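You operate a simulated robot arm through the tools that you are given. There is no shell and no other tool. Be economical: measure what you need, move in short steps, check, and stop when the job is done.

You are at the controls of a simulated robot arm. One attempt, no reset.

Task
Put one of the beige cartons from the top of the dining table on the black trivet.
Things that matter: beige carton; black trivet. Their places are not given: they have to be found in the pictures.

It is judged by the outcome, as a careful person would: the job done as asked, and still so three seconds after it is handed in. It fails if anything else is knocked over, pushed out of place, dropped, spilled or broken.

Robot
A 7-joint arm with a two-finger parallel gripper, fixed in place. Base frame: the origin is at the foot of the arm, x ahead of it, y to its left, z up. Lengths are in cm, angles in degrees, forces in N, time in s.
With the tool pointing down near the work surface it reaches from about 22 to 58 cm from the base axis. Its first joint turns from -66.0 to 66.0 degrees. Payload 2.5 kg.
The tool frame sits at the grasp point between the pads (the TCP): z along the fingers, y along the line on which they close. The tips reach 2.3 cm beyond it. The gripper opens to 9.4 cm. The fingers are 3.8 cm wide and 1 cm thick; the gripper's body (5.4 by 9.6 cm) begins 3.9 cm behind the TCP.
Orientation is that of the tool frame in the base frame, as [roll, pitch, yaw] about the fixed x, y, z axes, in that order (R = Rz(yaw) Ry(pitch) Rx(roll)). With the fingers straight down and closing along the base's y, the tool's x points along the base's -x, its y along +y and its z along -z.

Tools
- The arm moves only by the tool step_arm. Its argument "commands" is a list of rows, each an object (a shift or turn left out is 0, a gripper value left out holds the last) with "linear": the shift along the tool's x, y, z in cm, a list of three; "delta_rot": the turn, a rotation vector about the tool's x, y, z in degrees, a list of three; "jaw": the gripper command, from -1 (shut) to 1 (fully open), values between in proportion. In form: [{"linear": [tx, ty, tz], "delta_rot": [rx, ry, rz], "jaw": jaw}, ...]. A call has 1 to 20 rows; each row is the pose to reach, as a shift and turn from the pose commanded when the call began, along the tool's axes at that moment. A row lasts 0.2 s, in which the tool goes at most 5 cm and 8.6 degrees; a call with a longer step from one row to the next is refused whole, and so is a gripper value outside its range. A pose out of reach is approached as far as the arm can. The call stops where the force on the tool passes 40 N (or 10 N more than at its start, if that is more) or the arm is blocked; 0.2 s more then pass. The fingers move at their own pace (about 10.8 cm/s each) and stop on an object; they squeeze with about 43 N. The grip force told is the motor's: it shows also when the fingers shut on nothing. Time passes only in rows, and 0.2 s behind the last, so rows that repeat a pose let the fingers close. The reply holds the time, the measured pose of the TCP, the force on the tool along the base axes, the opening and the grip force, in the units named above and with some noise.
- Cameras (640 x 400 px; columns grow to the right, rows downward): "scene" is fixed at [10.51, -39.58, 55.45]; the picture's right is [0.93, -0.37, 0.00], its down [-0.18, -0.45, -0.87] and it looks along [0.32, 0.81, -0.49] (base axes); focal length 317 px, centre (320, 200). "wrist" rides on the gripper at [-3.9, 0, -4.4] in the tool frame; the picture's right is [0.00, -1.00, 0.00], its down [0.97, 0.00, -0.24] and it looks along [0.24, 0.00, 0.97] (tool axes); focal length 218 px, centre (320, 200).
- snapshot(camera): a new picture of that camera. No time passes.
- probe_pixels(camera, pixels): there is no depth. For up to 12 entries [column, row, z] of the newest picture of that camera ("zoom" is the newest enlarged one), the place [x, y] in the base frame at which the ray of that pixel passes the height z, good to about 0.2 cm. No time passes.
- close_up(camera, box): a new picture of the part [left, top, right, bottom] of that camera's present view, enlarged. No time passes.
- finish_job(): hands the job in; it is judged then, once.

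Work in short steps. Measure before you move; look again where a grasp or a placing could have gone wrong, and mend it. You have 60 turns and 26 pictures in all, those below and enlarged ones among them. Open the gripper and draw the arm clear of the work before you hand the job in, unless the task says otherwise; then end with one line.

The tools are called after "Call:" by a JSON object that holds its "api" and its "payload". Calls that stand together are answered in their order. step_arm: Moves the arm, as the interface text tells. Its arguments: {"type":"object","properties":{"commands":{"type":"array"}},"required":["commands"]} The other tools are called the same way: snapshot (camera) takes a picture; probe_pixels (camera, pixels) gives the place at which the rays of pixels pass given heights; close_up (camera, box) takes an enlarged picture of a part of a camera's view; finish_job () hands the job in.

At the start:

```text
clock: 0.0
eef_pos: [33.56, 8.06, 26.85]
tool_rot: [-180.0, -0.1, -180.0]
wrist_force: [0.5, -0.4, 0.4]
grip_width: 9.39
gripper_force: 0.0
```

scene: 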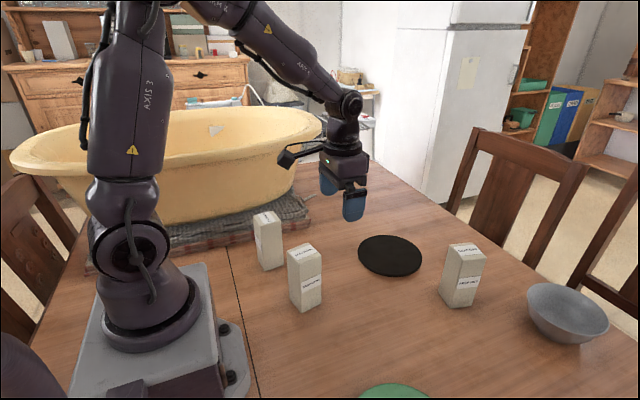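
wrist: 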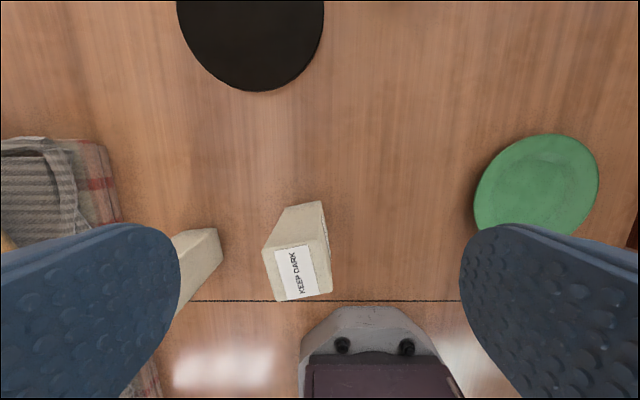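

The scene shows three cartons, at about (268,240), (305,277) and (463,275), with the black trivet at (390,255). I'll enlarge that part and probe it.

Call:
{"api": "close_up", "payload": {"camera": "scene", "box": [230, 190, 510, 365]}}

Call:
{"api": "probe_pixels", "payload": {"camera": "scene", "pixels": [[358, 255, 0], [421, 258, 0], [390, 235, 0], [390, 277, 0], [303, 311, 0], [322, 303, 0], [290, 293, 0], [441, 299, 0], [472, 307, 0], [268, 271, 0], [283, 264, 0]]}}

```text
2.29 times, centred on (370, 278) of scene
```

zoom: 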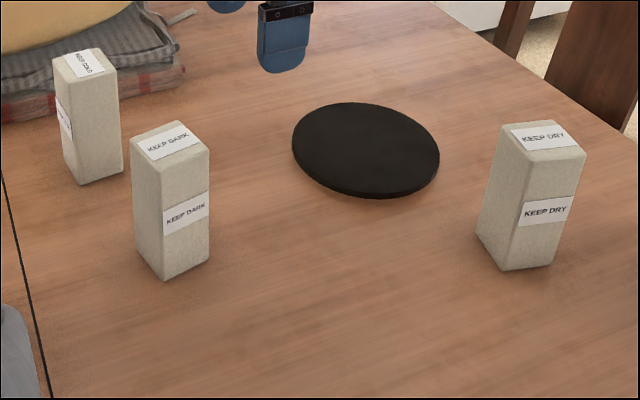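

```text
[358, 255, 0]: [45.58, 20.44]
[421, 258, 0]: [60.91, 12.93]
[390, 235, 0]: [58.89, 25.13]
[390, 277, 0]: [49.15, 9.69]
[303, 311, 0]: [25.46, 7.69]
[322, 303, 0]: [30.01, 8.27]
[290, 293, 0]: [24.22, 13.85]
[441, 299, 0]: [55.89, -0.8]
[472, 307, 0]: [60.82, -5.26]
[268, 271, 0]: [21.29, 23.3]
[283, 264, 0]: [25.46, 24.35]
```

The KEEP DARK carton is the easiest to reach. I'll measure its base, top corners and height, and check the trivet in the wrist picture.

Call:
{"api": "probe_pixels", "payload": {"camera": "zoom", "pixels": [[165, 281, 0], [209, 263, 0], [136, 241, 0], [163, 164, 10], [163, 164, 12], [163, 164, 14], [210, 152, 12], [131, 137, 12], [179, 121, 12], [163, 164, 11], [163, 164, 13]]}}

Call:
{"api": "probe_pixels", "payload": {"camera": "wrist", "pixels": [[262, 246, 12], [275, 299, 12], [332, 292, 12], [320, 233, 12], [284, 208, 0], [322, 201, 0], [251, 91, 0], [325, 10, 0], [177, 10, 0], [180, 232, 12], [217, 228, 12], [222, 262, 0]]}}

```text
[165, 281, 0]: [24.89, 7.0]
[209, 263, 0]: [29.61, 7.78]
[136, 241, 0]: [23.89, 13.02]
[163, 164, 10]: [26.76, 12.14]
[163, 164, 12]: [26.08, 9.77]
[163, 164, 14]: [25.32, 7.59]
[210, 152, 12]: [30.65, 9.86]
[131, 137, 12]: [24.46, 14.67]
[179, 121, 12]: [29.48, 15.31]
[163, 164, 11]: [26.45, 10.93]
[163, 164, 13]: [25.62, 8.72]
```

```text
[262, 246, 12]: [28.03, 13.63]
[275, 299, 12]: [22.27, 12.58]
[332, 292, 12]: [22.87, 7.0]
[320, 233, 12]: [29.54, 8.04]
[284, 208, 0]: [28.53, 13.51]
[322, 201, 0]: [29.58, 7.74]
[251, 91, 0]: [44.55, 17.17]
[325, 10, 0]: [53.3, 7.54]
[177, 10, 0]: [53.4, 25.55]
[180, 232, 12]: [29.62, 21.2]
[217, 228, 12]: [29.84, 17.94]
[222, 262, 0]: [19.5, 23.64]
```

The carton's centre is about (26.75, 10.4). It is about 4.8 x 6.1 cm, 14 cm tall and turned by about 9.6°; the trivet's centre is about (53.4, 16.8), radius about 8.7. I'll move above the carton with the tool turned to match and look again.

Call:
{"api": "step_arm", "payload": {"commands": [{"linear": [2.3, 0.8, 2], "delta_rot": [0, 0, -3], "jaw": 1}, {"linear": [4.6, 1.6, 4], "delta_rot": [0, 0, -6], "jaw": 1}, {"linear": [6.81, 2.34, 6.35], "delta_rot": [0, 0, -9.6], "jaw": 1}, {"linear": [6.81, 2.34, 6.35], "delta_rot": [0, 0, -9.6], "jaw": 1}]}}

Call:
{"api": "snapshot", "payload": {"camera": "wrist"}}

Call:
{"api": "snapshot", "payload": {"camera": "scene"}}

```text
clock: 1.0
eef_pos: [26.64, 10.15, 19.89]
tool_rot: [180.0, 0.0, -170.3]
wrist_force: [0.5, -0.1, 0.2]
grip_width: 9.38
gripper_force: 0.0
```

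```text
22 pictures are left
```

wrist: 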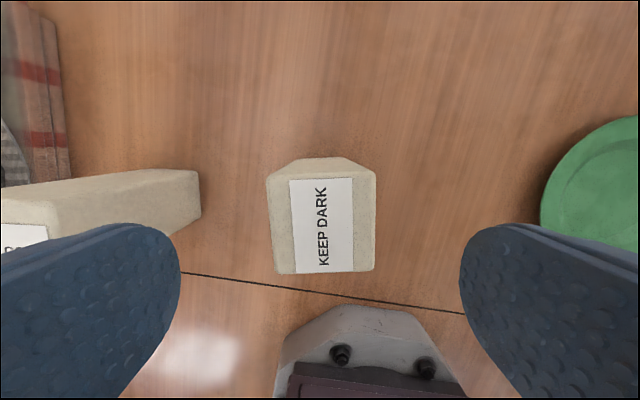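

```text
21 pictures are left
```

scene: 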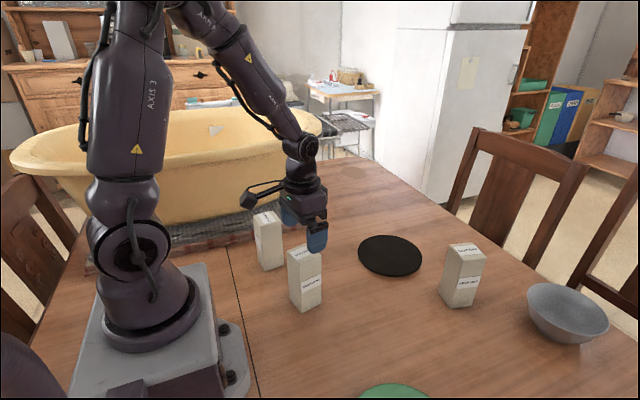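

The carton looks aligned and centred (columns 267–375). I'll probe the top-face corners to confirm its height.

Call:
{"api": "probe_pixels", "payload": {"camera": "wrist", "pixels": [[267, 180, 13], [375, 178, 13], [273, 273, 13], [375, 271, 13], [293, 160, 0], [348, 158, 0], [267, 180, 11], [375, 178, 11], [273, 273, 11], [375, 271, 11]]}}

```text
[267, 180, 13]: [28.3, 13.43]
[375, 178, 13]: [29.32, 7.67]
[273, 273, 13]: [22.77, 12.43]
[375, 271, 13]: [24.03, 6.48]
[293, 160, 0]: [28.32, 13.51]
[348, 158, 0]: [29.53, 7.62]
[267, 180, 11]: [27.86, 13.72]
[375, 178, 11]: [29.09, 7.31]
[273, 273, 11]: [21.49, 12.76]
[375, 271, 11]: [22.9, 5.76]
```

The base and top corners agree at z = 13, with the centre near (26.3, 10.05). I'll go down to TCP z of about 10.5 with the fingers straddling the carton, without closing yet.

Call:
{"api": "step_arm", "payload": {"commands": [{"linear": [0.3, 0, 2.5], "jaw": 1}, {"linear": [0.3, 0, 5], "jaw": 1}, {"linear": [0.3, 0, 7.2], "jaw": 1}, {"linear": [0.3, 0, 9.3], "jaw": 1}, {"linear": [0.3, 0, 9.3], "jaw": 1}]}}

Call:
{"api": "close_up", "payload": {"camera": "scene", "box": [230, 165, 390, 325]}}

```text
clock: 2.2
eef_pos: [26.2, 10.26, 11.05]
tool_rot: [179.9, 0.0, -170.4]
wrist_force: [0.7, 0.2, 0.1]
grip_width: 9.42
gripper_force: 0.0
```

```text
2.50 times, centred on (310, 245) of scene
```

zoom: 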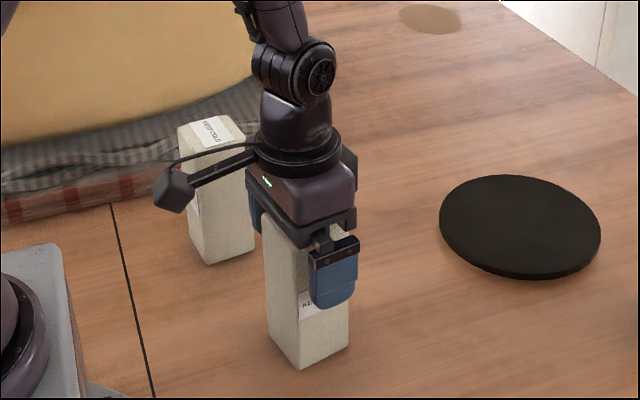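

The fingers straddle the carton with no contact and TCP at z 11.05. I'll close now.

Call:
{"api": "step_arm", "payload": {"commands": [{"linear": [0, 0, 0], "jaw": -1}, {"linear": [0, 0, 0], "jaw": -1}, {"linear": [0, 0, 0], "jaw": -1}, {"linear": [0, 0, 0], "jaw": -1}]}}

```text
clock: 3.2
eef_pos: [26.19, 10.24, 11.09]
tool_rot: [180.0, 0.0, -170.4]
wrist_force: [0.9, 0.5, 0.0]
grip_width: 5.47
gripper_force: 43.4
```

The grip holds at 5.47 cm, 43 N. I'll lift 6 cm straight up and check.

Call:
{"api": "step_arm", "payload": {"commands": [{"linear": [0, 0, -1], "jaw": -1}, {"linear": [0, 0, -2.5], "jaw": -1}, {"linear": [0, 0, -4], "jaw": -1}, {"linear": [0, 0, -6], "jaw": -1}, {"linear": [0, 0, -6], "jaw": -1}]}}

Call:
{"api": "snapshot", "payload": {"camera": "scene"}}

```text
clock: 4.4
eef_pos: [26.53, 10.12, 17.03]
tool_rot: [180.0, 0.1, -170.4]
wrist_force: [1.0, 0.1, -3.4]
grip_width: 5.48
gripper_force: 42.6
```

```text
19 pictures are left
```

scene: 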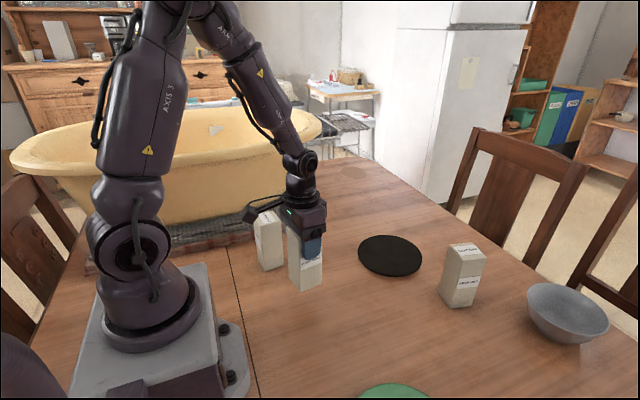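

The carton is lifted, with a load of about 3.4 N. I'll carry it at this height toward (52.5, 16.5).

Call:
{"api": "step_arm", "payload": {"commands": [{"linear": [-1.3, 0.1, 0], "jaw": -1}, {"linear": [-4, 0.3, 0], "jaw": -1}, {"linear": [-7, 0.5, 0], "jaw": -1}, {"linear": [-10, 0.75, 0], "jaw": -1}, {"linear": [-13, 1, 0], "jaw": -1}, {"linear": [-16, 1.2, 0], "jaw": -1}, {"linear": [-19, 1.4, 0], "jaw": -1}, {"linear": [-22, 1.65, 0], "jaw": -1}, {"linear": [-24.5, 1.85, 0], "jaw": -1}, {"linear": [-26, 1.95, 0], "jaw": -1}, {"linear": [-26.67, 1.98, 0], "jaw": -1}, {"linear": [-26.67, 1.98, 0], "jaw": -1}]}}

Call:
{"api": "snapshot", "payload": {"camera": "scene"}}

Call:
{"api": "snapshot", "payload": {"camera": "wrist"}}

```text
clock: 7.0
eef_pos: [52.29, 16.59, 17.15]
tool_rot: [-180.0, 0.1, -170.4]
wrist_force: [-0.5, -0.2, -2.9]
grip_width: 5.48
gripper_force: 43.1
```

```text
18 pictures are left
```

scene: 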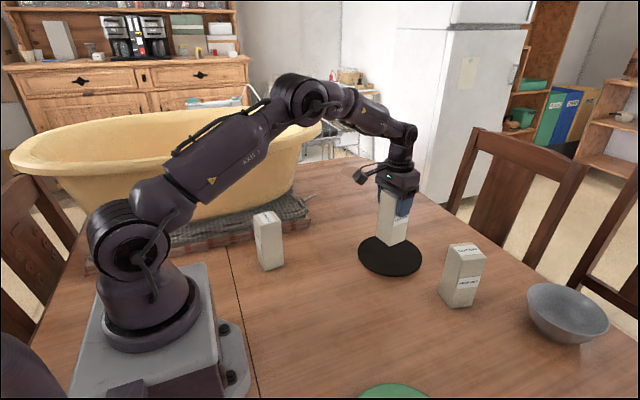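

```text
17 pictures are left
```

wrist: 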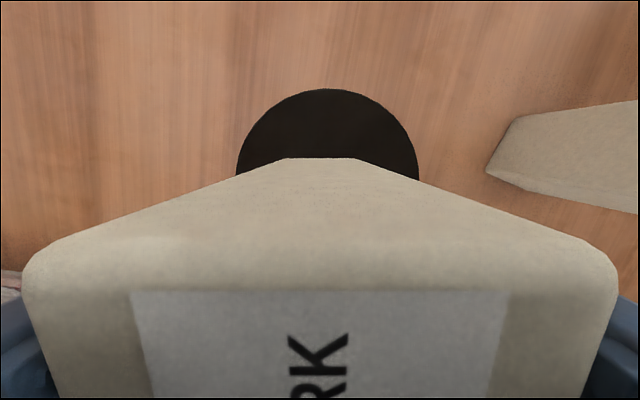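

The carton is over the trivet. I'll check the trivet's edges in this wrist view before lowering.

Call:
{"api": "probe_pixels", "payload": {"camera": "wrist", "pixels": [[328, 88, 1], [236, 172, 1], [419, 175, 1], [286, 158, 6], [354, 158, 6]]}}

```text
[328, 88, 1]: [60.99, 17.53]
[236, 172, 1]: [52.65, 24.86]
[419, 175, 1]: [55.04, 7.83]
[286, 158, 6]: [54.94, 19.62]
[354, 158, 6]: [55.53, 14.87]
```

The trivet's centre is about (53.4, 16.5), so the carton fits well inside it. I'll lower most of the way, to a bottom clearance of about 1.5 cm above the table.

Call:
{"api": "step_arm", "payload": {"commands": [{"linear": [-0.5, 0, 1.5], "jaw": -1}, {"linear": [-0.5, 0, 3], "jaw": -1}, {"linear": [-0.5, 0, 4], "jaw": -1}, {"linear": [-0.5, 0, 4.5], "jaw": -1}, {"linear": [-0.5, 0, 4.5], "jaw": -1}]}}

Call:
{"api": "close_up", "payload": {"camera": "scene", "box": [340, 165, 460, 285]}}

```text
clock: 8.2
eef_pos: [53.03, 16.75, 12.83]
tool_rot: [-180.0, 0.2, -170.4]
wrist_force: [-11.8, -3.7, 27.6]
grip_width: 5.47
gripper_force: 42.6
```

```text
3.33 times, centred on (400, 225) of scene
```

zoom: 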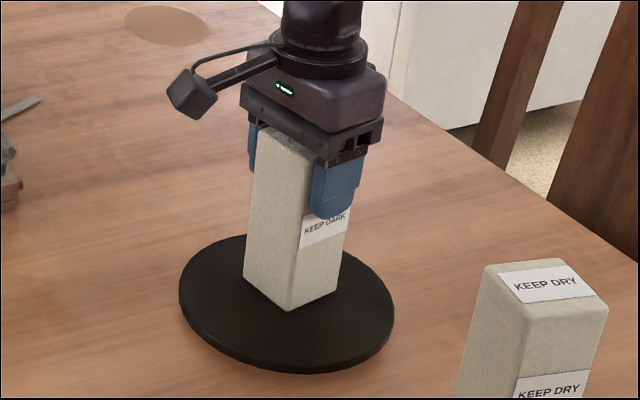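

The carton has touched down: 27.6 N upward at TCP z 12.83, sitting upright inside the trivet's edge. I'll ease off 0.2 cm to relieve the load before opening.

Call:
{"api": "step_arm", "payload": {"commands": [{"linear": [0, 0, -0.1], "jaw": -1}, {"linear": [0, 0, -0.2], "jaw": -1}, {"linear": [0, 0, -0.2], "jaw": -1}]}}

```text
clock: 9.0
eef_pos: [53.05, 16.76, 13.04]
tool_rot: [180.0, 0.4, -170.4]
wrist_force: [6.2, -0.2, 18.5]
grip_width: 5.48
gripper_force: 43.2
```

18.5 N still presses on it, so I'll ease up a bit further.

Call:
{"api": "step_arm", "payload": {"commands": [{"linear": [0, 0, -0.1], "jaw": -1}, {"linear": [0, 0, -0.2], "jaw": -1}, {"linear": [0, 0, -0.2], "jaw": -1}]}}

```text
clock: 9.8
eef_pos: [52.89, 16.83, 12.97]
tool_rot: [-179.9, -0.1, -170.4]
wrist_force: [4.2, -0.4, 7.4]
grip_width: 5.5
gripper_force: 43.5
```

The load is down to 7 N, so it is nearly neutral and standing on the trivet. I'll open the gripper.

Call:
{"api": "step_arm", "payload": {"commands": [{"linear": [0, 0, 0], "jaw": 0.1}, {"linear": [0, 0, 0], "jaw": 0.5}, {"linear": [0, 0, 0], "jaw": 1}, {"linear": [0, 0, 0], "jaw": 1}, {"linear": [0, 0, 0], "jaw": 1}]}}

Call:
{"api": "close_up", "payload": {"camera": "scene", "box": [340, 165, 460, 285]}}

```text
clock: 11.0
eef_pos: [52.87, 16.84, 13.04]
tool_rot: [180.0, 0.1, -170.4]
wrist_force: [0.3, 0.8, -0.1]
grip_width: 9.41
gripper_force: 0.1
```

```text
3.33 times, centred on (400, 225) of scene
```

zoom: 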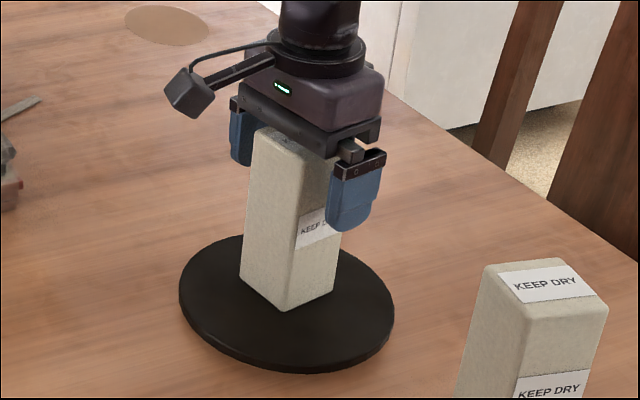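

The carton stands free. I'll rise straight up 9 cm and then draw back.

Call:
{"api": "step_arm", "payload": {"commands": [{"linear": [0, 0, -1.5], "jaw": 1}, {"linear": [0, 0, -3.5], "jaw": 1}, {"linear": [0, 0, -6], "jaw": 1}, {"linear": [0, 0, -9], "jaw": 1}, {"linear": [3, 0, -10], "jaw": 1}, {"linear": [7, 0, -10], "jaw": 1}, {"linear": [11, 0, -10], "jaw": 1}, {"linear": [15, 0, -10], "jaw": 1}, {"linear": [15, 0, -10], "jaw": 1}]}}

Call:
{"api": "snapshot", "payload": {"camera": "scene"}}

```text
clock: 13.0
eef_pos: [37.74, 14.34, 22.94]
tool_rot: [-180.0, 0.0, -170.5]
wrist_force: [0.8, 0.1, -0.2]
grip_width: 9.4
gripper_force: 0.1
```

```text
14 pictures are left
```

scene: 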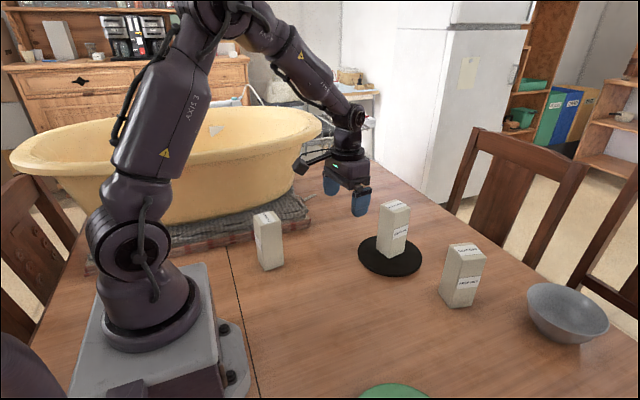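

The carton stands upright on the trivet at (393,230), everything else is in place and the arm is clear. I'll hand the job in.

Call:
{"api": "finish_job", "payload": {}}

```text
The job is handed in.
```

The beige carton labelled KEEP DARK is standing upright on the black trivet, nothing else was disturbed, and the arm is open and clear.
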